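You operate a simulated robot arm through the tools that you are given. There is no shell and no other tool.

The job below is to be done with a simulated two-armed robot. You get a single attempt, and the scene is never put back.

## Task
Hold the violet basket on the top of the goods out table steady with one hand and put the steel block with the largest size on its label from the top of the goods out table in it with the other.

Only the result counts: the job must be done as asked and must still hold three seconds after the hand-in. Knocking over, shifting, dropping, spilling or breaking anything else fails it.

## Robot
Two 7-joint arms with two-finger parallel grippers on one trunk, on a base that moves. Base frame: it is fixed to the floor where the robot stands at the start and does not move with it; the origin is under the middle of the robot, x ahead of it, y to its left, z up. Readings come in mm, degrees, newtons and seconds.
The left shoulder is at the start at [52, 101, 1060], the right one opposite. With the tool pointing down near the work surface each hand reaches from about 240 to 540 mm from the robot's upright axis, wherever it stands, measured 20 degrees to its own side. Places, roughly: steel block [-2000, -2500, 750]; violet basket [-2000, -3000, 750]. Payload 2.4 kg a hand.
The TCP of each hand is the grasp point between the finger pads, 24 mm short of the fingertips. In the tool frame z runs along the fingers and y along their closing line. The gripper opens to 68 mm. The fingers are 17 mm wide and 10 mm thick; the gripper's body (40 by 70 mm) begins 41 mm behind the TCP.
Orientation is told as [roll, pitch, yaw] about the base's x, y, z axes, in that order, counted from this pose: with the fingers straight down and closing along the base's y, the tool's x points along the base's -x, its y along +y and its z along -z.

## Interface
- The arms move only by the tool play_rows. It takes "left_increments", "right_increments" or both (then of equal length, played together; a hand with none holds still); each is a list of rows, each a list of 7 numbers: the turn, a rotation vector about the tool's x, y, z in units of 4 degrees (1.0 is 4 degrees), then the shift along the tool's x, y, z in units of 40 mm (1.0 is 40 mm), then the opening, from 0 (shut) to 1 (fully open). In form: [[wx, wy, wz, x, y, z, claw], ...]. A call has 1 to 20 rows; each row shifts and turns the commanded pose from where the row before left it, along the tool's axes as they then stand. A call with a number of a shift or a turn outside -1 to 1 is refused whole. Each row takes 0.2 s and may step no farther than 50 mm and 8.6 degrees from the row before; otherwise, or with a gripper value out of range, the whole call is refused. Where a pose cannot be reached the arm comes as near as it can. A force on the tool above 40 N (or 10 N above the force at the start of the call, whichever is more), or a blocked arm, ends the call early, and 0.2 s more pass. The fingers move at their own pace (about 72 mm/s each) and stop on an object; they squeeze with about 23 N. The grip force told is the motor's: it shows also when the fingers shut on nothing. Time passes only in rows, and 0.2 s behind the last, so rows that do not move let the fingers close. The reply holds the time, the measured pose of the TCP, the force on the tool along the base axes, the opening and the grip force, in the units named above and with some noise, with the torque about the TCP (base axes, N m) and any sound that the robot's microphone picked up.
- Cameras (640 x 400 px; columns grow to the right, rows downward): "scene" is now at [139.3, -3.3, 1210.9]; the picture's right is [-0.04, -1.00, 0.00], its down [-0.65, 0.02, -0.76] and it looks along [0.76, -0.03, -0.65] (base axes); focal length 249 px, centre (320, 200). "left" rides on the left gripper at [84, -11, -75] in its tool frame; the picture's right is [0.13, 0.99, 0.00], its down [-0.60, 0.08, -0.79] and it looks along [-0.79, 0.10, 0.61] (tool axes); focal length 251 px, centre (320, 200). "right" rides on the right gripper at [84, 11, -75] in its tool frame; the picture's right is [-0.13, 0.99, 0.00], its down [-0.60, -0.08, -0.79] and it looks along [-0.79, -0.10, 0.61] (tool axes); focal length 251 px, centre (320, 200). There is no depth. A picture from a camera that has moved, and an enlarged one, comes with that camera's place and axes in the base frame and with its lens.
- snapshot(camera): a new picture of that camera. No time passes.
- slide_trunk(by): moves the trunk up (or, below 0, down) by that many mm; the arms and the scene camera ride with it, the base frame stays. It gives what a move gives, with no picture.
- roll_base(legs): drives the robot by 1 to 6 legs, each [ahead, left, turn to the left] in mm, mm and degrees, along the robot's own axes; the way and the turn of a leg run together, so that a leg with both is an arc; at most 1500 mm and 180 degrees a leg. The arms and the cameras ride along, it lands a little off, and it stops where it bumps. It gives what a move gives.
- head_to(pan, tilt): turns the head with the scene camera to pan (to the left, within 86 degrees either way) and tilt (down, from -29 to 69), counted from straight ahead of the robot (the tilt from the chest, where the trunk bows). It gives what a move gives.
- close_up(camera, box): a new picture of the part [left, top, right, bottom] of that camera's present view, enlarged. No time passes.
- hand_in(): hands the job in; it is judged then, once.

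Places have to be worked out from the pictures, the camera data and where the tool is seen. Open the grippers and draw the arms clear of the work before you hand the job in, unless the task says otherwise.

The tools are called as a command line: name --argument value ..., lists and objects as JSON in quotes. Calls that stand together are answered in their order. play_rows: Moves the arms, as the interface text tells. Its arguments: {"type":"object","properties":{"left_increments":{"type":"array","items":{"type":"array","items":{"type":"number"}}},"right_increments":{"type":"array","items":{"type":"array","items":{"type":"number"}}}},"required":[]} The other tools are called the same way: slide_trunk (by) moves the trunk up or down; roll_base (legs) drives the base; head_to (pan, tilt) turns the head that bears the scene camera; snapshot (camera) takes a picture; close_up (camera, box) takes an enlarged picture of a part of a camera's view; hand_in () hands the job in.

At the start:

```text
time_s: 0.0
left_position: [384.8, 206.4, 974.8]
left_orientation: [0.0, 0.0, 0.1]
left_ft_force: [-0.3, 0.0, -0.5]
left_torque: [0.01, -0.01, -0.02]
left_width: 67.9
left_grasp_force: 0.1
right_position: [376.8, -192.1, 960.1]
right_orientation: [-0.1, 0.0, 0.0]
right_ft_force: [-0.6, -0.9, 0.3]
right_torque: [-0.02, 0.0, -0.01]
right_width: 68.1
right_grasp_force: 0.0
trunk travel left (down, up): [-275.0, 574.0]
robot x, y, heading: [-2.9, -1.6, -0.1]
head pan, tilt (commanded): [-2.1, 40.6]
```

scene: 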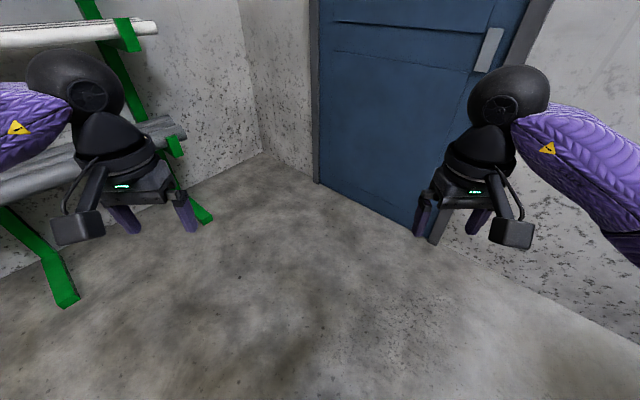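
right: 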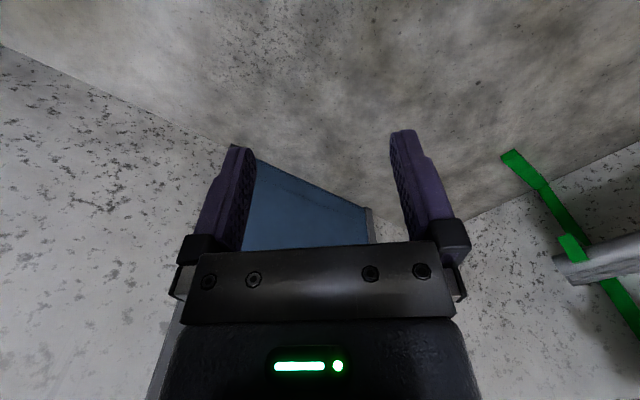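
left: 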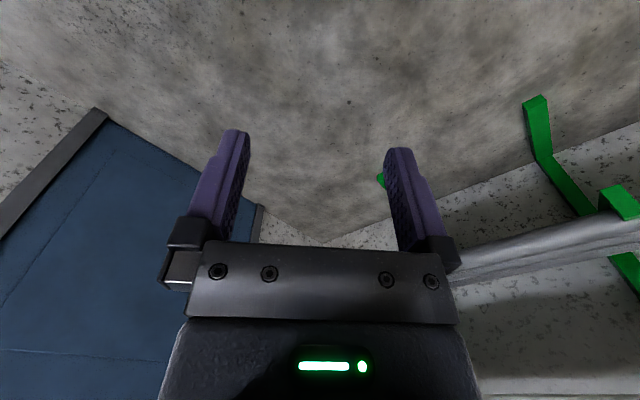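

The pictures show a corner with a door and a rack; the work lies behind and to the right of the robot. I turn the head to the right to look for the way.

head_to --pan -86 --tilt 20

snapshot --camera "scene"

```text
time_s: 1.6
left_position: [383.5, 206.3, 974.0]
left_orientation: [0.1, -0.1, 0.1]
left_ft_force: [-1.1, 1.5, 0.6]
left_torque: [-0.03, 0.02, 0.02]
left_width: 68.1
left_grasp_force: 0.1
right_position: [376.6, -192.6, 959.8]
right_orientation: [0.0, 0.0, -0.1]
right_ft_force: [-0.1, 0.1, 0.7]
right_torque: [-0.02, -0.01, 0.0]
right_width: 67.9
right_grasp_force: 0.1
trunk travel left (down, up): [-275.0, 574.0]
robot x, y, heading: [0.0, -0.6, 0.3]
head pan, tilt (commanded): [-85.9, 20.0]
```

```text
taken
camera scene: at [61.3, -93.1, 1243.1], right [-1.0, -0.07, 0.0], down [-0.02, 0.34, -0.94], along [0.07, -0.94, -0.34], focal length 249 px, centre (320, 200)
```

scene: 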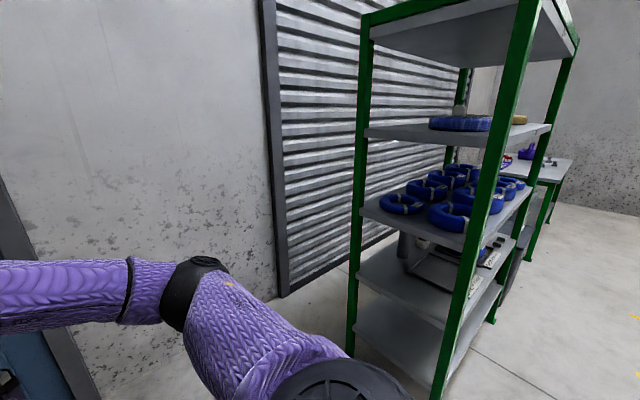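

A green shelf stands to my right, with its near side about 0.8–0.9 m away, and a table shows behind it. Turning in place looks clear, so I turn right by 130 degrees and look ahead.

roll_base --legs '[[0, 0, -130]]'

head_to --pan 0 --tilt 15

snapshot --camera "scene"

```text
time_s: 7.4
left_position: [-99.9, -424.1, 974.9]
left_orientation: [0.0, 0.0, -131.4]
left_ft_force: [-0.5, -0.6, 0.0]
left_torque: [-0.03, 0.03, -0.02]
left_width: 67.9
left_grasp_force: 0.0
right_position: [-393.9, -155.6, 959.6]
right_orientation: [0.0, 0.0, -131.5]
right_ft_force: [1.3, 0.2, 0.5]
right_torque: [0.01, 0.0, 0.0]
right_width: 67.9
right_grasp_force: 0.1
trunk travel left (down, up): [-275.0, 574.0]
robot x, y, heading: [-2.1, 2.4, -131.5]
head pan, tilt (commanded): [-85.9, 20.0]
```

```text
time_s: 9.0
left_position: [-99.5, -424.8, 974.6]
left_orientation: [0.0, 0.0, -131.5]
left_ft_force: [-0.6, -0.1, 0.7]
left_torque: [0.01, 0.01, 0.0]
left_width: 67.9
left_grasp_force: 0.0
right_position: [-392.9, -155.9, 960.7]
right_orientation: [0.0, -0.1, -131.4]
right_ft_force: [-0.4, 0.0, 0.7]
right_torque: [-0.03, -0.02, 0.0]
right_width: 68.3
right_grasp_force: 0.0
trunk travel left (down, up): [-275.0, 574.0]
robot x, y, heading: [-2.1, -1.3, -131.3]
head pan, tilt (commanded): [0.0, 15.0]
```

```text
taken
camera scene: at [-97.2, -110.6, 1251.2], right [-0.75, 0.66, 0.0], down [0.17, 0.19, -0.97], along [-0.64, -0.72, -0.26], focal length 249 px, centre (320, 200)
```

scene: 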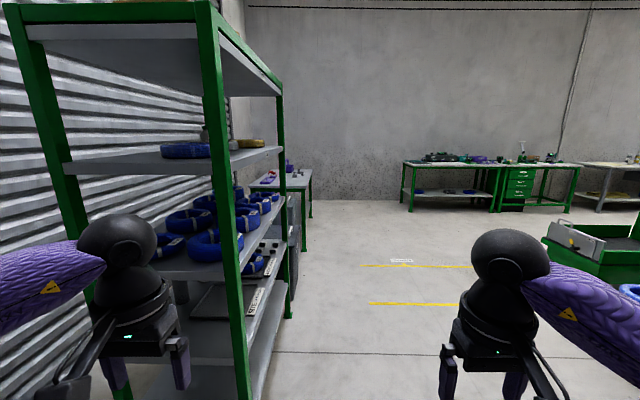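

The table just behind the shelf lines up with the places given. I take an enlarged look at it.

close_up --camera "scene" --box '[230, 130, 350, 240]'

close_up --camera "scene" --box '[380, 120, 640, 300]'

```text
3.64 times, centred on (290, 185) of scene
camera zoom: at [-97.2, -110.6, 1251.2], right [-0.75, 0.66, 0.0], down [0.17, 0.19, -0.97], along [-0.64, -0.72, -0.26], focal length 904 px, centre (429, 254)
```

zoom: 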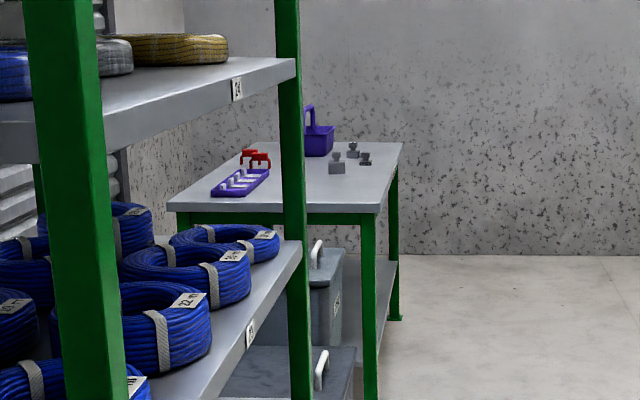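

```text
2.22 times, centred on (510, 210) of scene
camera zoom: at [-97.2, -110.6, 1251.2], right [-0.75, 0.66, 0.0], down [0.17, 0.19, -0.97], along [-0.64, -0.72, -0.26], focal length 553 px, centre (-102, 178)
```

zoom: 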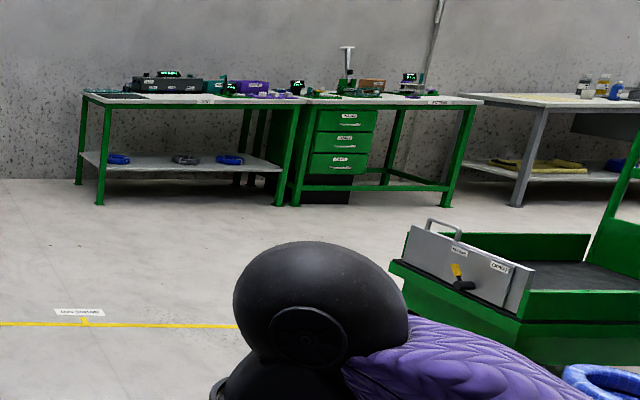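

The small table beside the shelf holds the violet basket, a violet tray, red clamps and three knobbed steel blocks. The room is turned about 45° to my frame. I side-step to the right to clear the shelf, then drive ahead between shelf and trolley and look again.

roll_base --legs '[[0, -400, 0], [1500, 0, 0], [300, 0, 0]]'

head_to --pan 35 --tilt 25

snapshot --camera "scene"

```text
time_s: 20.2
left_position: [-1614.0, -1498.1, 972.8]
left_orientation: [0.0, 0.0, -132.3]
left_ft_force: [-0.3, -0.2, 0.7]
left_torque: [0.02, -0.04, 0.0]
left_width: 67.8
left_grasp_force: 0.0
right_position: [-1903.3, -1225.6, 960.4]
right_orientation: [0.0, 0.0, -132.3]
right_ft_force: [-0.2, -0.4, 0.3]
right_torque: [-0.01, 0.02, 0.02]
right_width: 67.8
right_grasp_force: 0.1
trunk travel left (down, up): [-275.0, 574.0]
robot x, y, heading: [-1505.4, -1070.7, -132.4]
head pan, tilt (commanded): [0.0, 15.0]
```

```text
time_s: 21.2
left_position: [-1614.4, -1498.1, 973.5]
left_orientation: [0.0, 0.1, -132.3]
left_ft_force: [-0.3, 0.5, -1.1]
left_torque: [0.01, 0.01, -0.03]
left_width: 68.1
left_grasp_force: 0.1
right_position: [-1904.1, -1225.8, 960.3]
right_orientation: [0.0, 0.0, -132.4]
right_ft_force: [1.0, -0.3, 0.3]
right_torque: [0.01, -0.05, -0.02]
right_width: 68.1
right_grasp_force: 0.0
trunk travel left (down, up): [-275.0, 574.0]
robot x, y, heading: [-1505.4, -1075.4, -132.3]
head pan, tilt (commanded): [35.0, 25.0]
```

```text
taken
camera scene: at [-1556.0, -1207.0, 1235.0], right [-0.99, 0.13, 0.0], down [0.05, 0.42, -0.91], along [-0.12, -0.9, -0.42], focal length 249 px, centre (320, 200)
```

scene: 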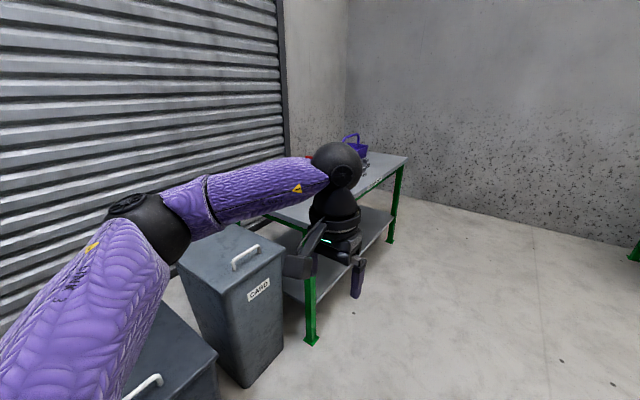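

The table's right-hand legs show at about [-1620, -2065] and [-2405, -2945], so its long side is parallel to my heading and about 575 mm to my left. I drive on alongside it and turn left to face it.

roll_base --legs '[[0, -60, 0], [1450, 0, 0], [0, 0, 90]]'

head_to --pan 0 --tilt 35

snapshot --camera "scene"

```text
time_s: 32.8
left_position: [-2111.6, -2217.0, 974.6]
left_orientation: [0.0, 0.0, -43.9]
left_ft_force: [-0.5, -0.8, -0.1]
left_torque: [0.0, 0.01, -0.01]
left_width: 67.8
left_grasp_force: 0.1
right_position: [-2392.6, -2500.7, 959.9]
right_orientation: [-0.1, 0.0, -43.9]
right_ft_force: [0.0, 0.5, 0.1]
right_torque: [-0.02, 0.0, 0.02]
right_width: 68.1
right_grasp_force: 0.1
trunk travel left (down, up): [-275.0, 574.0]
robot x, y, heading: [-2530.7, -2104.4, -44.0]
head pan, tilt (commanded): [35.0, 25.0]
```

```text
time_s: 33.8
left_position: [-2111.1, -2218.1, 973.4]
left_orientation: [-0.1, 0.0, -43.9]
left_ft_force: [0.4, 0.2, -0.4]
left_torque: [-0.04, -0.01, 0.02]
left_width: 67.8
left_grasp_force: 0.0
right_position: [-2393.1, -2499.7, 960.0]
right_orientation: [0.0, 0.0, -43.9]
right_ft_force: [0.7, -0.1, 0.1]
right_torque: [0.01, 0.01, 0.01]
right_width: 68.1
right_grasp_force: 0.0
trunk travel left (down, up): [-275.0, 574.0]
robot x, y, heading: [-2532.2, -2097.7, -44.0]
head pan, tilt (commanded): [0.0, 35.0]
```

```text
taken
camera scene: at [-2428.2, -2199.1, 1219.3], right [-0.69, -0.72, 0.0], down [-0.41, 0.4, -0.82], along [0.59, -0.57, -0.57], focal length 249 px, centre (320, 200)
```

scene: 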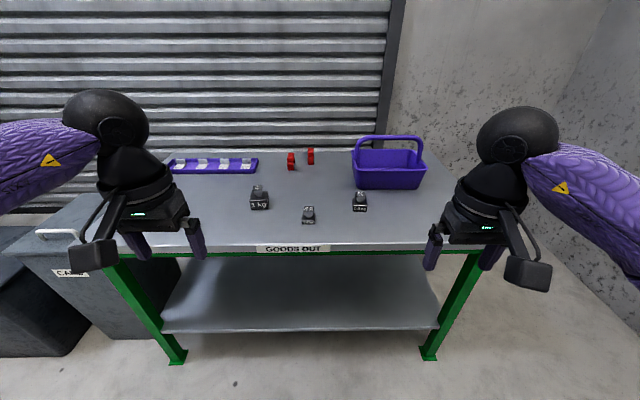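

Now I stand in front of the goods out table, with the three labelled blocks and the basket in view. I zoom in on the labels and the basket.

close_up --camera "scene" --box '[235, 170, 385, 235]'

close_up --camera "scene" --box '[335, 120, 445, 205]'

```text
4.27 times, centred on (310, 202) of scene
camera zoom: at [-2428.2, -2199.1, 1219.3], right [-0.69, -0.72, 0.0], down [-0.41, 0.4, -0.82], along [0.59, -0.57, -0.57], focal length 1061 px, centre (363, 189)
```

zoom: 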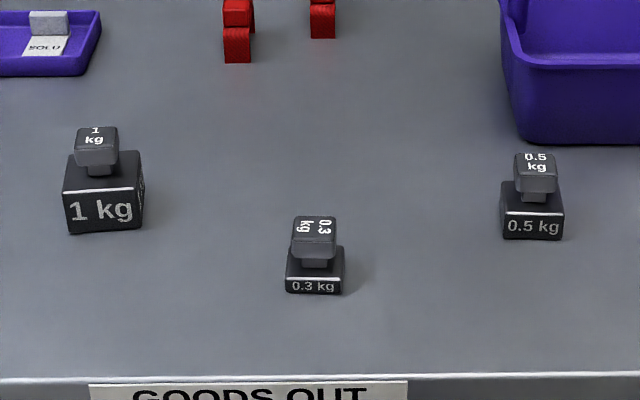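

```text
4.71 times, centred on (390, 162) of scene
camera zoom: at [-2428.2, -2199.1, 1219.3], right [-0.69, -0.72, 0.0], down [-0.41, 0.4, -0.82], along [0.59, -0.57, -0.57], focal length 1170 px, centre (-9, 376)
```

zoom: 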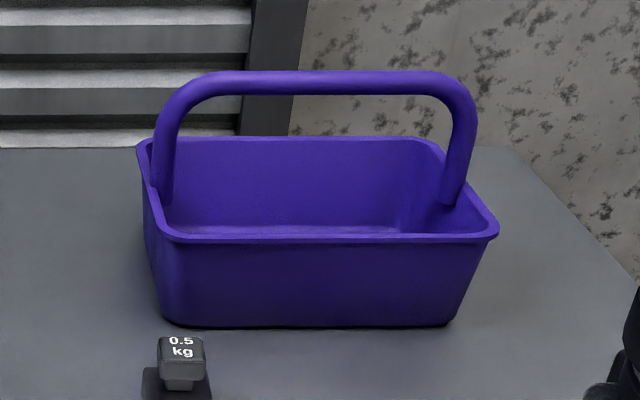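

The blocks are labelled 1 kg, 0.3 kg and 0.5 kg. The violet tray on the left also holds grey pieces marked "SOLD", so I check that more closely.

close_up --camera "scene" --box '[160, 145, 330, 215]'

close_up --camera "scene" --box '[240, 180, 280, 215]'

```text
3.76 times, centred on (245, 180) of scene
camera zoom: at [-2428.2, -2199.1, 1219.3], right [-0.69, -0.72, 0.0], down [-0.41, 0.4, -0.82], along [0.59, -0.57, -0.57], focal length 936 px, centre (602, 275)
```

zoom: 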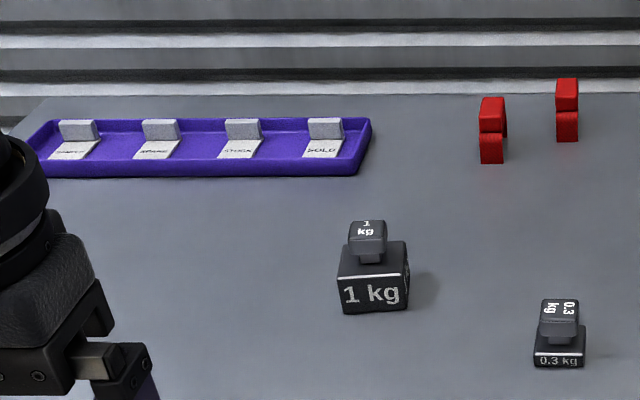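

```text
11.43 times, centred on (260, 198) of scene
camera zoom: at [-2428.2, -2199.1, 1219.3], right [-0.69, -0.72, 0.0], down [-0.41, 0.4, -0.82], along [0.59, -0.57, -0.57], focal length 2842 px, centre (1006, 229)
```

zoom: 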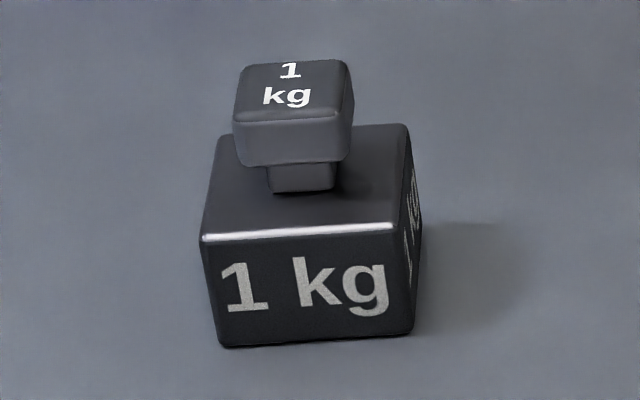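

The tray is only small label slots, so the target is the 1 kg block: it sits roughly 150 mm in from the front edge, while the basket is farther in on my right. I look steeply down to see my own base and the gap to the table.

head_to --pan 0 --tilt 69

snapshot --camera "scene"

snapshot --camera "left"

snapshot --camera "right"

```text
time_s: 34.8
left_position: [-2111.2, -2218.6, 973.9]
left_orientation: [0.0, 0.0, -43.9]
left_ft_force: [-0.5, 0.6, 0.0]
left_torque: [0.02, 0.0, 0.0]
left_width: 67.9
left_grasp_force: 0.0
right_position: [-2392.7, -2500.4, 960.3]
right_orientation: [0.0, 0.0, -43.9]
right_ft_force: [-0.2, 0.1, -0.3]
right_torque: [-0.02, -0.01, -0.02]
right_width: 68.0
right_grasp_force: 0.0
trunk travel left (down, up): [-275.0, 574.0]
robot x, y, heading: [-2535.4, -2101.2, -43.8]
head pan, tilt (commanded): [0.0, 68.8]
```

```text
taken
camera scene: at [-2451.3, -2176.9, 1175.6], right [-0.69, -0.72, 0.0], down [-0.67, 0.65, -0.36], along [0.26, -0.25, -0.93], focal length 249 px, centre (320, 200)
```

scene: 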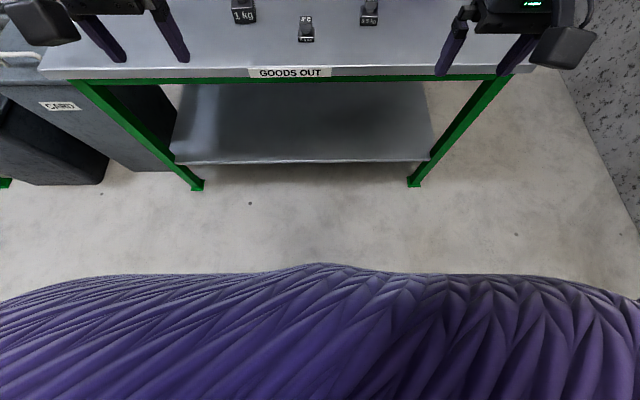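

```text
taken
camera left: at [-2178.7, -2167.0, 1047.6], right [0.59, 0.8, 0.0], down [0.49, -0.36, 0.79], along [0.64, -0.47, -0.61], focal length 251 px, centre (320, 200)
```

left: 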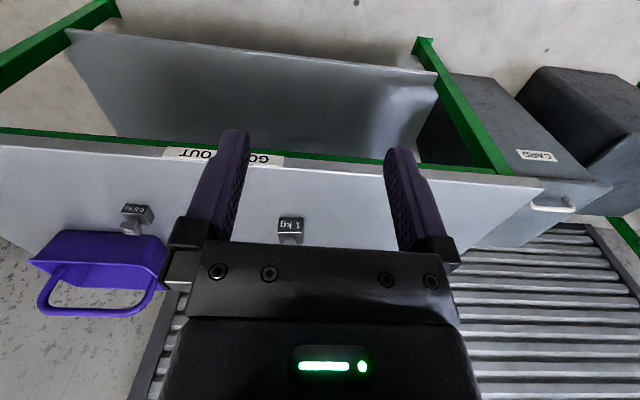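

```text
taken
camera right: at [-2446.0, -2433.9, 1034.4], right [0.78, 0.62, 0.0], down [0.38, -0.48, 0.79], along [0.49, -0.62, -0.61], focal length 251 px, centre (320, 200)
```

right: 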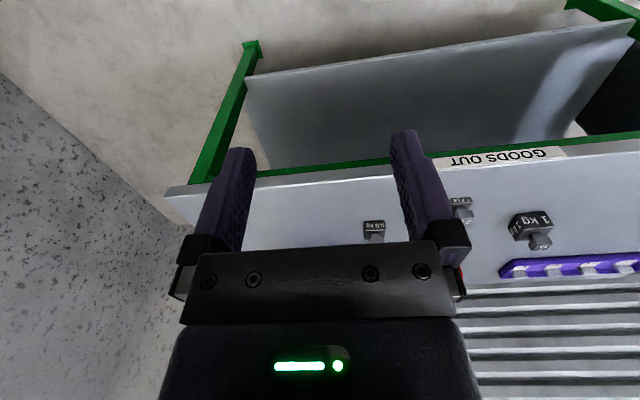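

My base reaches no more than about 250 mm ahead of my axis. The table's feet stand about 635 mm ahead, and I am turned about 0.8° clockwise to the table. I roll up 240 mm, correcting the heading, and look again.

roll_base --legs '[[240, 0, 0.8]]'

snapshot --camera "scene"

```text
time_s: 36.6
left_position: [-1937.0, -2375.3, 972.7]
left_orientation: [0.1, 0.0, -43.1]
left_ft_force: [0.0, 0.5, -0.9]
left_torque: [0.0, 0.0, 0.0]
left_width: 67.9
left_grasp_force: 0.0
right_position: [-2214.2, -2661.0, 959.6]
right_orientation: [0.0, 0.1, -43.1]
right_ft_force: [-0.9, -0.4, -0.1]
right_torque: [0.01, -0.01, 0.02]
right_width: 68.2
right_grasp_force: 0.1
trunk travel left (down, up): [-275.0, 574.0]
robot x, y, heading: [-2358.5, -2264.6, -43.1]
head pan, tilt (commanded): [0.0, 68.8]
```

```text
taken
camera scene: at [-2277.5, -2339.1, 1175.6], right [-0.68, -0.73, 0.0], down [-0.68, 0.64, -0.36], along [0.26, -0.25, -0.93], focal length 249 px, centre (320, 200)
```

scene: 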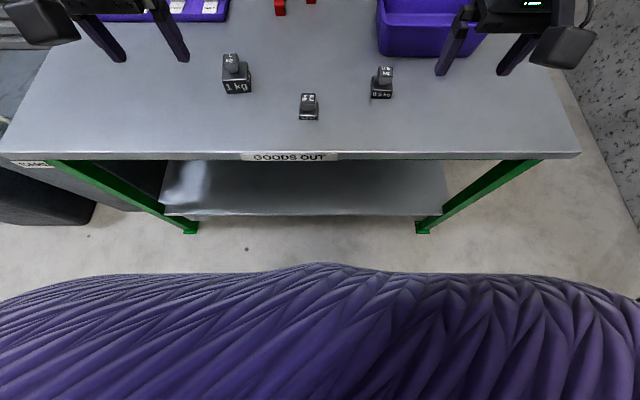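

The feet are now about 400 mm ahead. I enlarge the block and basket regions to fix their places and the table height.

close_up --camera "scene" --box '[200, 40, 330, 125]'

close_up --camera "scene" --box '[220, 130, 340, 240]'

head_to --pan 0 --tilt 40

snapshot --camera "scene"

```text
4.71 times, centred on (265, 82) of scene
camera zoom: at [-2277.5, -2339.1, 1175.6], right [-0.68, -0.73, 0.0], down [-0.68, 0.64, -0.36], along [0.26, -0.25, -0.93], focal length 1170 px, centre (579, 753)
```

zoom: 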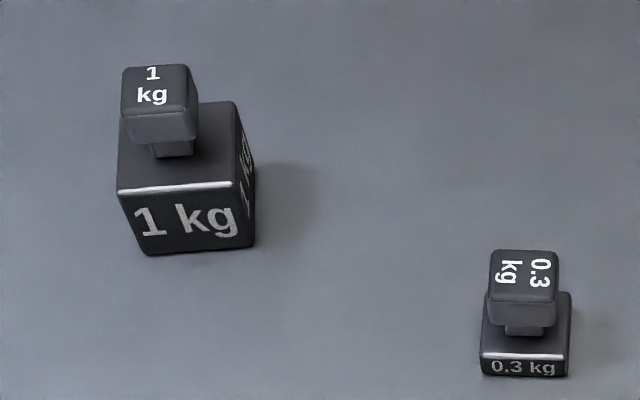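

```text
3.64 times, centred on (280, 185) of scene
camera zoom: at [-2277.5, -2339.1, 1175.6], right [-0.68, -0.73, 0.0], down [-0.68, 0.64, -0.36], along [0.26, -0.25, -0.93], focal length 904 px, centre (466, 254)
```

zoom: 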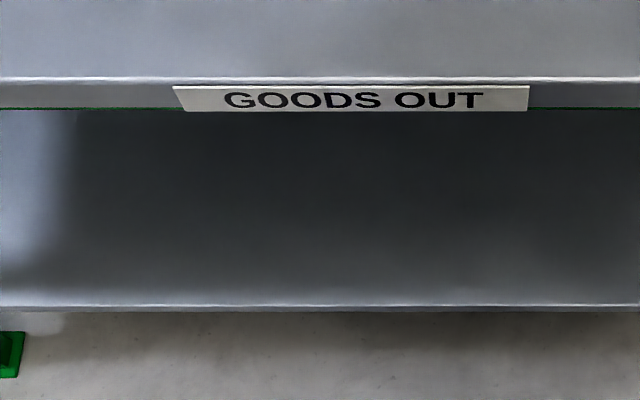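

```text
time_s: 37.5
left_position: [-1936.9, -2375.6, 973.1]
left_orientation: [0.0, 0.0, -43.1]
left_ft_force: [-0.2, 0.0, 0.0]
left_torque: [-0.03, 0.01, 0.0]
left_width: 68.0
left_grasp_force: 0.1
right_position: [-2213.5, -2662.2, 959.8]
right_orientation: [-0.1, -0.1, -43.0]
right_ft_force: [-0.4, 1.0, -0.4]
right_torque: [-0.01, 0.03, 0.0]
right_width: 67.9
right_grasp_force: 0.0
trunk travel left (down, up): [-275.0, 574.0]
robot x, y, heading: [-2356.2, -2262.4, -43.3]
head pan, tilt (commanded): [0.0, 40.0]
```

```text
taken
camera scene: at [-2256.4, -2358.9, 1211.6], right [-0.68, -0.73, 0.0], down [-0.47, 0.44, -0.77], along [0.56, -0.52, -0.64], focal length 249 px, centre (320, 200)
```

scene: 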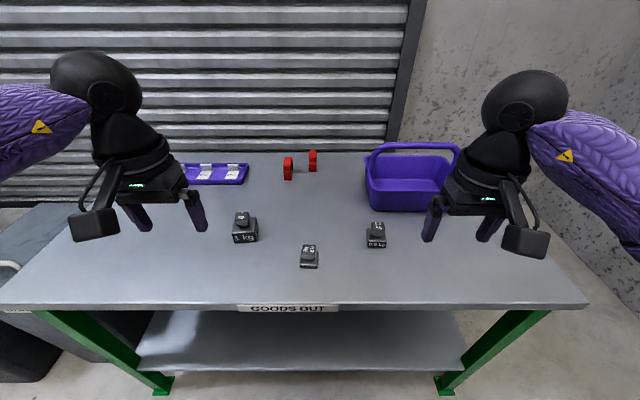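

close_up --camera "scene" --box '[220, 200, 330, 270]'

close_up --camera "scene" --box '[340, 130, 480, 260]'

close_up --camera "scene" --box '[220, 270, 340, 345]'

```text
5.71 times, centred on (275, 235) of scene
camera zoom: at [-2256.4, -2358.9, 1211.6], right [-0.68, -0.73, 0.0], down [-0.47, 0.44, -0.77], along [0.56, -0.52, -0.64], focal length 1421 px, centre (577, 0)
```

zoom: 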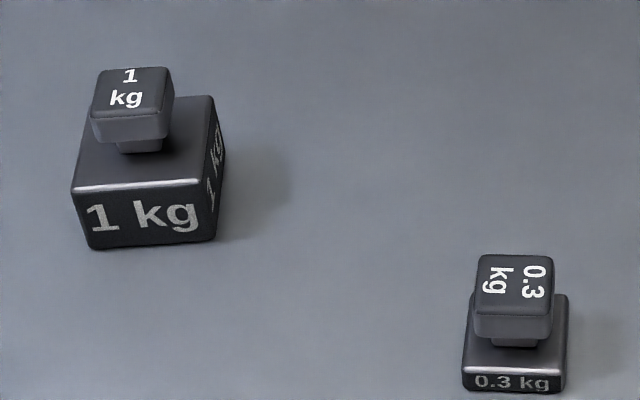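

```text
3.08 times, centred on (410, 195) of scene
camera zoom: at [-2256.4, -2358.9, 1211.6], right [-0.68, -0.73, 0.0], down [-0.47, 0.44, -0.77], along [0.56, -0.52, -0.64], focal length 765 px, centre (43, 215)
```

zoom: 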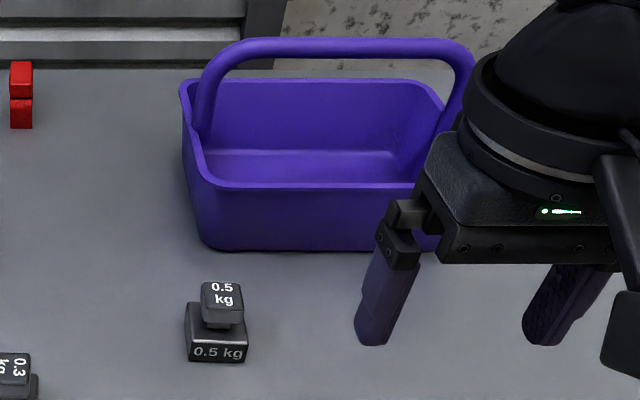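

```text
5.33 times, centred on (280, 308) of scene
camera zoom: at [-2256.4, -2358.9, 1211.6], right [-0.68, -0.73, 0.0], down [-0.47, 0.44, -0.77], along [0.56, -0.52, -0.64], focal length 1326 px, centre (533, -373)
```

zoom: 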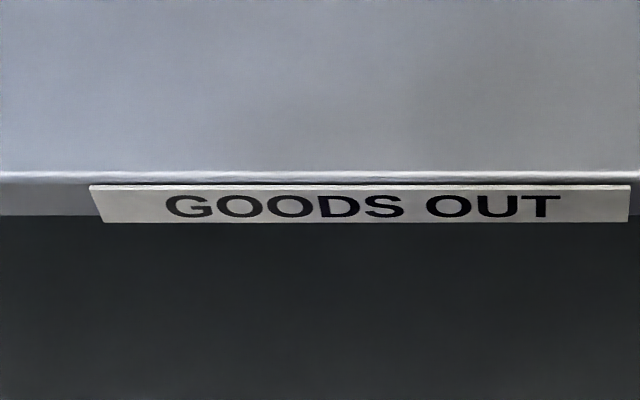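

Triangulating, the table top is at z≈728–740 and the knob top at z≈797. The 1 kg block sits about 570 mm ahead and 186 mm left of me. The basket's centre is about 742 mm ahead and 253 mm right, its rim at z≈813 and its handle bar at z≈895. I roll 100 mm closer.

roll_base --legs '[[100, 0, 0]]'

snapshot --camera "scene"

snapshot --camera "left"

```text
time_s: 38.6
left_position: [-1864.5, -2442.4, 974.1]
left_orientation: [0.0, 0.1, -42.9]
left_ft_force: [0.0, -0.1, -0.3]
left_torque: [0.01, 0.02, -0.01]
left_width: 68.0
left_grasp_force: 0.0
right_position: [-2141.1, -2728.6, 961.2]
right_orientation: [0.0, 0.0, -42.9]
right_ft_force: [0.1, -0.4, 0.5]
right_torque: [-0.03, -0.03, -0.02]
right_width: 68.2
right_grasp_force: 0.1
trunk travel left (down, up): [-275.0, 574.0]
robot x, y, heading: [-2284.4, -2333.2, -42.9]
head pan, tilt (commanded): [0.0, 40.0]
```

```text
taken
camera scene: at [-2183.4, -2426.6, 1211.7], right [-0.68, -0.73, 0.0], down [-0.47, 0.44, -0.77], along [0.56, -0.52, -0.64], focal length 249 px, centre (320, 200)
```

scene: 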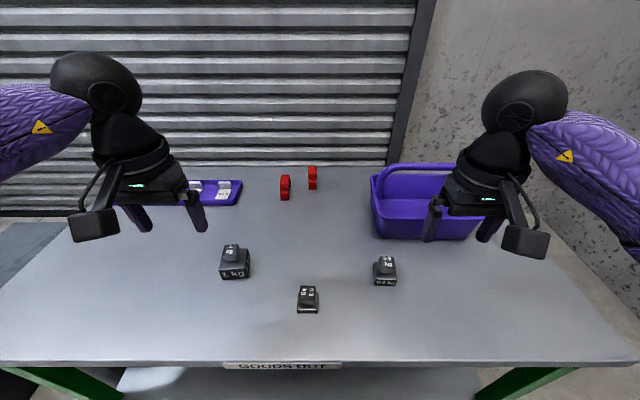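

```text
taken
camera left: at [-1932.2, -2392.1, 1047.5], right [0.58, 0.81, 0.0], down [0.5, -0.35, 0.79], along [0.65, -0.46, -0.61], focal length 251 px, centre (320, 200)
```

left: 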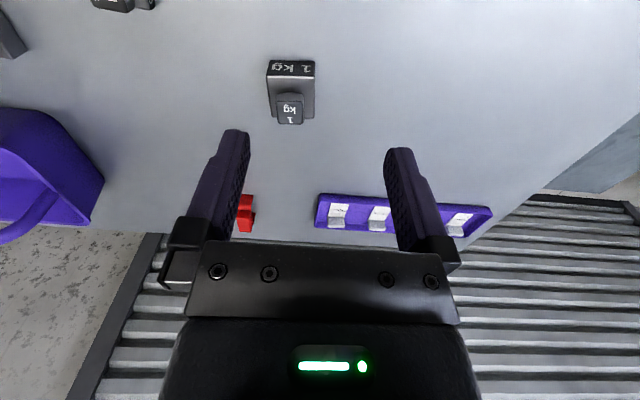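

The block is now in clear view of both the scene and the left wrist camera. I zoom in on both to triangulate it.

close_up --camera "left" --box '[240, 40, 340, 140]'

close_up --camera "scene" --box '[190, 230, 290, 295]'

```text
4.00 times, centred on (290, 90) of left
camera zoom: at [-1932.2, -2392.1, 1047.5], right [0.58, 0.81, 0.0], down [0.5, -0.35, 0.79], along [0.65, -0.46, -0.61], focal length 1006 px, centre (440, 640)
```

zoom: 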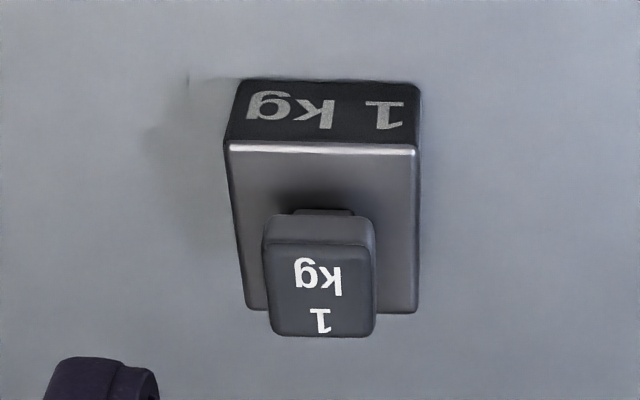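

```text
6.15 times, centred on (240, 262) of scene
camera zoom: at [-2183.4, -2426.6, 1211.7], right [-0.68, -0.73, 0.0], down [-0.47, 0.44, -0.77], along [0.56, -0.52, -0.64], focal length 1531 px, centre (812, -185)
```

zoom: 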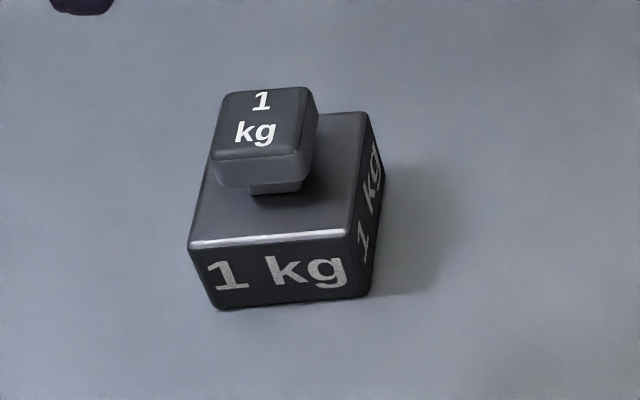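

The two views agree on a table top at z≈741, the block's knob centre about 460 ahead and 183 left of me, knob top z≈807, turned about 5.5° counter-clockwise. Before picking, I test the left arm's real forward reach in free air above the table.

play_rows --left_increments '[[0, 0, 0, -1, 0, 0, 1], [0, 0, 0, -1, 0, 0, 1], [0, 0, 0, -1, 0, 0, 1], [0, 0, 0, -1, 0, 0, 1], [0, 0, 0, -1, 0, 0, 1], [0, 0, 0, 0, 0, 0, 1]]'

```text
time_s: 40.0
left_position: [-1777.4, -2523.4, 975.2]
left_orientation: [0.0, -0.1, -42.9]
left_ft_force: [0.0, 1.1, 0.0]
left_torque: [-0.03, 0.0, 0.0]
left_width: 68.1
left_grasp_force: 0.1
left hand out of reach, approached as far as the arm can: row 4, 5
right_position: [-2140.3, -2728.2, 958.7]
right_orientation: [0.1, 0.0, -43.0]
right_ft_force: [0.9, 1.1, -1.0]
right_torque: [0.01, 0.01, 0.01]
right_width: 67.9
right_grasp_force: 0.1
trunk travel left (down, up): [-275.0, 574.0]
robot x, y, heading: [-2288.3, -2332.8, -42.8]
head pan, tilt (commanded): [0.0, 40.0]
```

The left arm's limit with the tool straight down is about 500 mm ahead, so I will tilt the fingers forward for the basket, and for the pick as well so the block stays level. I step the left hand back and see where the command stands.

play_rows --left_increments '[[0, 0, 0, 1, 0, 0, 1], [0, 0, 0, 1, 0, 0, 1], [0, 0, 0, 0, 0, 0, 1]]'

head_to --pan 0 --tilt 69

snapshot --camera "scene"

```text
time_s: 40.8
left_position: [-1835.5, -2468.6, 974.1]
left_orientation: [0.0, 0.0, -42.7]
left_ft_force: [-0.2, -0.6, 0.0]
left_torque: [0.01, -0.01, 0.0]
left_width: 68.0
left_grasp_force: 0.1
right_position: [-2140.3, -2728.3, 960.1]
right_orientation: [-0.1, 0.0, -42.8]
right_ft_force: [-0.5, 0.9, 0.6]
right_torque: [0.01, 0.01, 0.01]
right_width: 67.9
right_grasp_force: 0.0
trunk travel left (down, up): [-275.0, 574.0]
robot x, y, heading: [-2285.4, -2329.6, -43.0]
head pan, tilt (commanded): [0.0, 40.0]
```

```text
time_s: 41.8
left_position: [-1836.0, -2468.8, 974.4]
left_orientation: [0.0, 0.0, -42.8]
left_ft_force: [0.3, 0.0, -0.1]
left_torque: [0.0, 0.0, -0.02]
left_width: 68.1
left_grasp_force: 0.1
right_position: [-2140.5, -2728.3, 958.3]
right_orientation: [0.0, 0.0, -42.9]
right_ft_force: [-0.3, -0.1, -0.5]
right_torque: [-0.03, 0.03, 0.03]
right_width: 68.0
right_grasp_force: 0.2
trunk travel left (down, up): [-275.0, 574.0]
robot x, y, heading: [-2287.7, -2332.1, -42.7]
head pan, tilt (commanded): [0.0, 68.8]
```

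```text
taken
camera scene: at [-2204.8, -2406.6, 1175.6], right [-0.68, -0.73, 0.0], down [-0.68, 0.63, -0.36], along [0.27, -0.25, -0.93], focal length 249 px, centre (320, 200)
```

scene: 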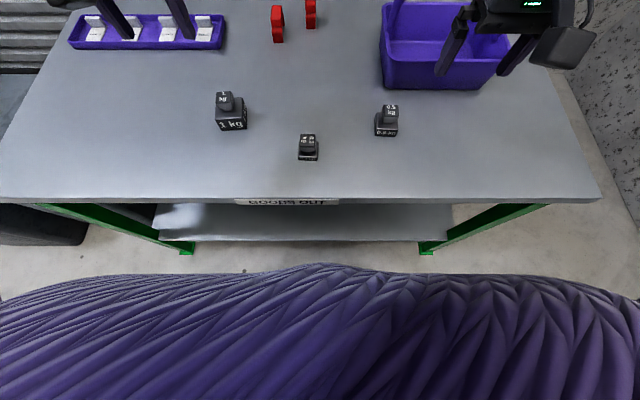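

The feet are still about 295 mm from my axis and the table edge about 283 mm. The left tool stands at about (423, 206) in my frame. I yaw it +5.5°, tilt the fingers 25° forward and bring it above the knob at z≈867.

play_rows --left_increments '[[0, 0, -0.6875, 0, 0, 0, 1], [0, 0, -0.6875, 0, 0, 0, 1], [0, -0.8929, 0, 0, 0, 0, 1], [0, -0.8929, 0, 0, 0, 0, 1], [0, -0.8929, 0, 0, 0, 0, 1], [0, -0.8929, 0, 0, 0, 0, 1], [0, -0.8929, 0, 0, 0, 0, 1], [0, -0.8929, 0, 0, 0, 0, 1], [0, -0.8929, 0, 0, 0, 0, 1], [0, 0, 0, 0.116, -0.22, 0.93, 1], [0, 0, 0, 0.116, -0.22, 0.93, 1], [0, 0, 0, 0.116, -0.22, 0.93, 1], [0, 0, 0, 0, 0, 0, 1]]'

snapshot --camera "left"

snapshot --camera "scene"

```text
time_s: 44.6
left_position: [-1823.1, -2509.7, 866.3]
left_orientation: [0.0, -25.0, -37.4]
left_ft_force: [-0.2, 0.1, -0.7]
left_torque: [0.0, 0.03, 0.04]
left_width: 68.1
left_grasp_force: 0.0
right_position: [-2140.7, -2728.6, 960.6]
right_orientation: [0.0, 0.0, -43.0]
right_ft_force: [0.0, -0.4, -0.1]
right_torque: [0.01, 0.03, 0.02]
right_width: 68.1
right_grasp_force: 0.1
trunk travel left (down, up): [-275.0, 574.0]
robot x, y, heading: [-2283.3, -2333.0, -42.8]
head pan, tilt (commanded): [0.0, 68.8]
```

```text
taken
camera left: at [-1915.6, -2452.9, 898.1], right [0.51, 0.86, -0.05], down [0.22, -0.07, 0.97], along [0.83, -0.51, -0.22], focal length 251 px, centre (320, 200)
```

left: 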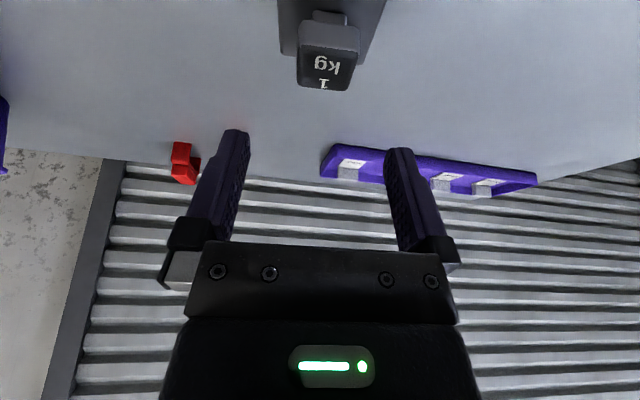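

```text
taken
camera scene: at [-2204.8, -2406.7, 1175.6], right [-0.68, -0.73, 0.0], down [-0.68, 0.63, -0.36], along [0.27, -0.25, -0.93], focal length 249 px, centre (320, 200)
```

scene: 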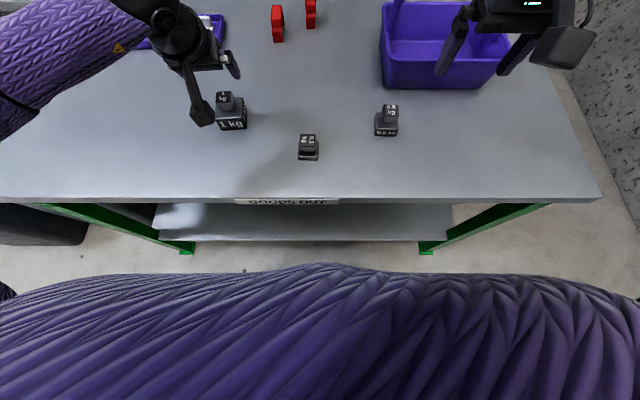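

The wrist camera confirms the tool is centred on the knob within about a millimetre. I lower straight down to z≈809, keeping the fingertips just above the block's shoulder.

play_rows --left_increments '[[0, 0, 0, 0.2007, 0, 0.4307, 1], [0, 0, 0, 0.2007, 0, 0.4307, 1], [0, 0, 0, 0.2007, 0, 0.4307, 1], [0, 0, 0, 0, 0, 0, 1]]'

snapshot --camera "left"

close_up --camera "scene" --box '[170, 50, 280, 140]'

```text
time_s: 45.6
left_position: [-1824.6, -2509.6, 808.3]
left_orientation: [0.0, -24.9, -37.4]
left_ft_force: [0.0, 0.2, -0.7]
left_torque: [-0.03, 0.0, 0.01]
left_width: 67.9
left_grasp_force: 0.0
right_position: [-2140.9, -2729.3, 959.9]
right_orientation: [0.0, 0.0, -42.9]
right_ft_force: [0.7, 0.3, -0.5]
right_torque: [0.03, 0.0, 0.01]
right_width: 68.2
right_grasp_force: 0.1
trunk travel left (down, up): [-275.0, 574.0]
robot x, y, heading: [-2286.2, -2331.5, -43.0]
head pan, tilt (commanded): [0.0, 68.8]
```

```text
taken
camera left: at [-1915.2, -2453.8, 840.3], right [0.51, 0.86, -0.05], down [0.22, -0.07, 0.97], along [0.83, -0.51, -0.22], focal length 251 px, centre (320, 200)
```

left: 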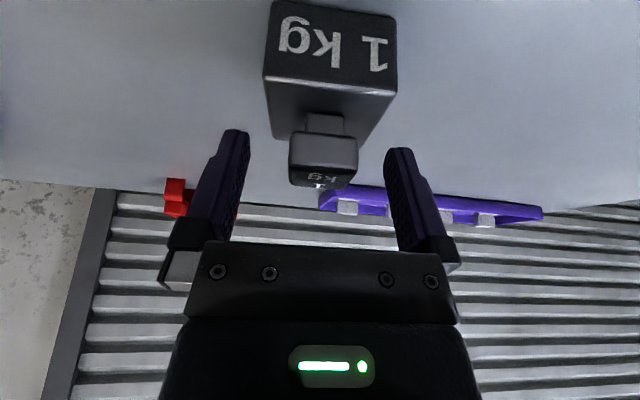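

```text
4.44 times, centred on (225, 95) of scene
camera zoom: at [-2204.8, -2406.6, 1175.6], right [-0.68, -0.73, 0.0], down [-0.68, 0.63, -0.36], along [0.27, -0.25, -0.93], focal length 1105 px, centre (742, 667)
```

zoom: 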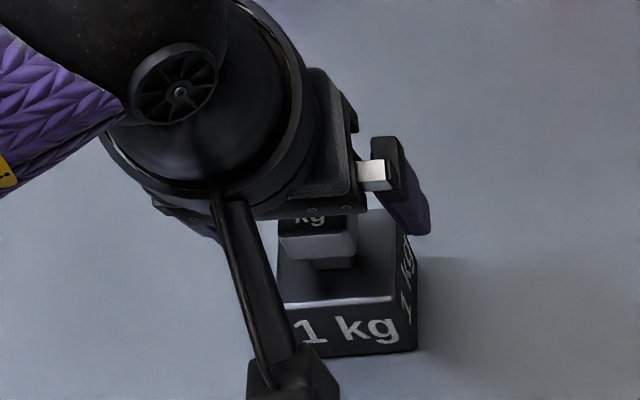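

The knob sits between the pads with no contact force. I close the left gripper on it.

play_rows --left_increments '[[0, 0, 0, 0, 0, 0, 0], [0, 0, 0, 0, 0, 0, 0], [0, 0, 0, 0, 0, 0, 0], [0, 0, 0, 0, 0, 0, 0]]'

snapshot --camera "left"

```text
time_s: 46.6
left_position: [-1824.0, -2511.0, 810.6]
left_orientation: [-0.1, -25.0, -37.4]
left_ft_force: [-0.3, 0.4, 0.2]
left_torque: [0.01, 0.01, 0.12]
left_width: 30.3
left_grasp_force: 23.4
right_position: [-2140.6, -2728.7, 958.7]
right_orientation: [0.0, -0.1, -42.8]
right_ft_force: [-0.3, -0.2, -0.1]
right_torque: [-0.01, 0.0, 0.02]
right_width: 68.1
right_grasp_force: 0.1
trunk travel left (down, up): [-275.0, 574.0]
robot x, y, heading: [-2288.0, -2330.1, -42.6]
head pan, tilt (commanded): [0.0, 68.8]
```

```text
taken
camera left: at [-1915.1, -2453.7, 840.5], right [0.51, 0.86, -0.05], down [0.22, -0.07, 0.97], along [0.83, -0.51, -0.22], focal length 251 px, centre (320, 200)
```

left: 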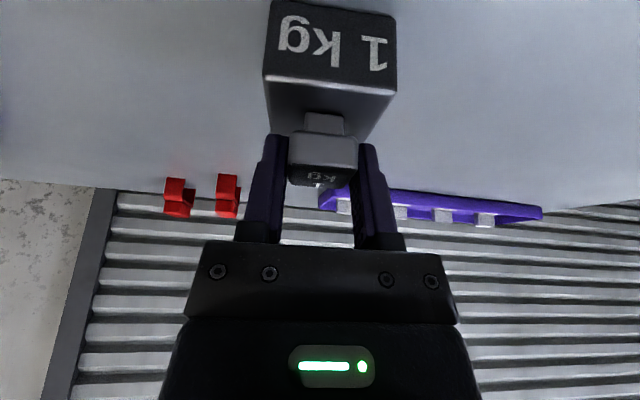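

The grip holds at 30.3 mm width and 23 N. I lift gently straight up and check the load.

play_rows --left_increments '[[0, 0, 0, -0.1057, 0, -0.2266, 0], [0, 0, 0, -0.1057, 0, -0.2266, 0], [0, 0, 0, -0.1057, 0, -0.2266, 0], [0, 0, 0, -0.1057, 0, -0.2266, 0], [0, 0, 0, 0, 0, 0, 0]]'

snapshot --camera "left"

close_up --camera "scene" --box '[150, 30, 310, 150]'

```text
time_s: 47.8
left_position: [-1823.3, -2509.5, 850.1]
left_orientation: [0.0, -25.0, -37.4]
left_ft_force: [-1.2, 0.0, -10.4]
left_torque: [0.01, 0.02, -0.01]
left_width: 29.8
left_grasp_force: 23.0
right_position: [-2140.8, -2729.7, 958.7]
right_orientation: [0.1, 0.1, -42.9]
right_ft_force: [0.5, 0.8, 0.2]
right_torque: [-0.02, 0.0, 0.01]
right_width: 68.2
right_grasp_force: 0.0
trunk travel left (down, up): [-275.0, 574.0]
robot x, y, heading: [-2285.4, -2330.8, -42.7]
head pan, tilt (commanded): [0.0, 68.8]
```

```text
taken
camera left: at [-1914.4, -2452.4, 880.9], right [0.51, 0.86, -0.05], down [0.22, -0.07, 0.97], along [0.83, -0.51, -0.22], focal length 251 px, centre (320, 200)
```

left: 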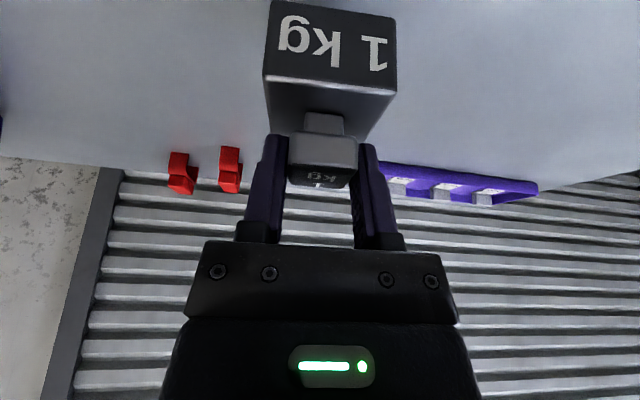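

```text
3.33 times, centred on (230, 90) of scene
camera zoom: at [-2204.2, -2406.9, 1175.5], right [-0.68, -0.73, 0.0], down [-0.68, 0.63, -0.36], along [0.26, -0.25, -0.93], focal length 829 px, centre (620, 567)
```

zoom: 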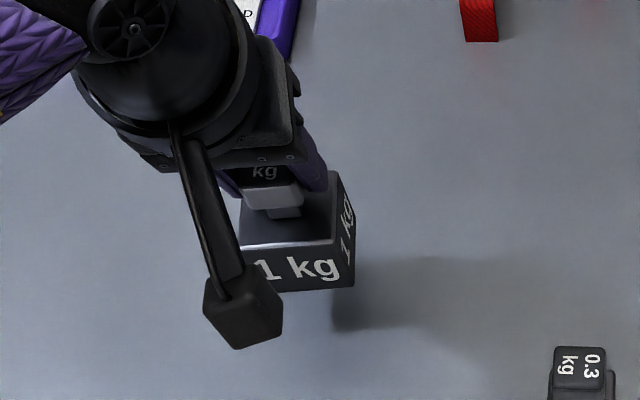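

The block is lifted (about 10 N load) and level in the grip. I raise it to z≈960, draw it back 40 mm, and then side-step the base to the right so that the basket is in front of me.

play_rows --left_increments '[[0, 0, 0, -0.2113, 0, -0.4532, 0], [0, 0, 0, -0.2113, 0, -0.4532, 0], [0, 0, 0, -0.2113, 0, -0.4532, 0], [0, 0, 0, -0.2113, 0, -0.4532, 0], [0, 0, 0, -0.2113, 0, -0.4532, 0], [0, 0, 0, -0.1057, 0, -0.2266, 0], [0, 0, 0, 0.4532, 0, -0.2113, 0], [0, 0, 0, 0.4532, 0, -0.2113, 0], [0, 0, 0, 0, 0, 0, 0]]'

roll_base --legs '[[0, -270, 0]]'

snapshot --camera "scene"

```text
time_s: 49.8
left_position: [-1854.3, -2485.8, 961.0]
left_orientation: [0.0, -25.0, -37.4]
left_ft_force: [-0.3, -0.3, -10.6]
left_torque: [0.0, 0.01, -0.01]
left_width: 30.0
left_grasp_force: 23.1
right_position: [-2139.4, -2729.4, 959.9]
right_orientation: [-0.1, 0.1, -42.9]
right_ft_force: [-0.5, 0.2, -0.1]
right_torque: [0.03, -0.01, -0.04]
right_width: 67.8
right_grasp_force: 0.1
trunk travel left (down, up): [-275.0, 574.0]
robot x, y, heading: [-2288.4, -2333.1, -42.9]
head pan, tilt (commanded): [0.0, 68.8]
```

```text
time_s: 51.7
left_position: [-2036.5, -2681.6, 960.4]
left_orientation: [0.0, -24.8, -37.4]
left_ft_force: [-0.9, -1.6, -10.2]
left_torque: [-0.01, 0.0, 0.01]
left_width: 29.9
left_grasp_force: 23.3
right_position: [-2323.6, -2925.1, 959.0]
right_orientation: [-0.1, 0.1, -42.9]
right_ft_force: [-1.0, -0.7, -0.1]
right_torque: [0.02, 0.01, -0.05]
right_width: 68.4
right_grasp_force: 0.1
trunk travel left (down, up): [-275.0, 574.0]
robot x, y, heading: [-2471.7, -2528.8, -42.8]
head pan, tilt (commanded): [0.0, 68.8]
```

```text
taken
camera scene: at [-2387.2, -2603.4, 1175.5], right [-0.68, -0.73, 0.0], down [-0.68, 0.64, -0.36], along [0.26, -0.25, -0.93], focal length 249 px, centre (320, 200)
```

scene: 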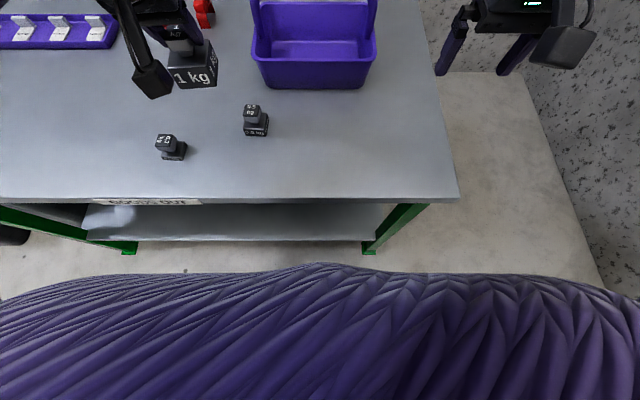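

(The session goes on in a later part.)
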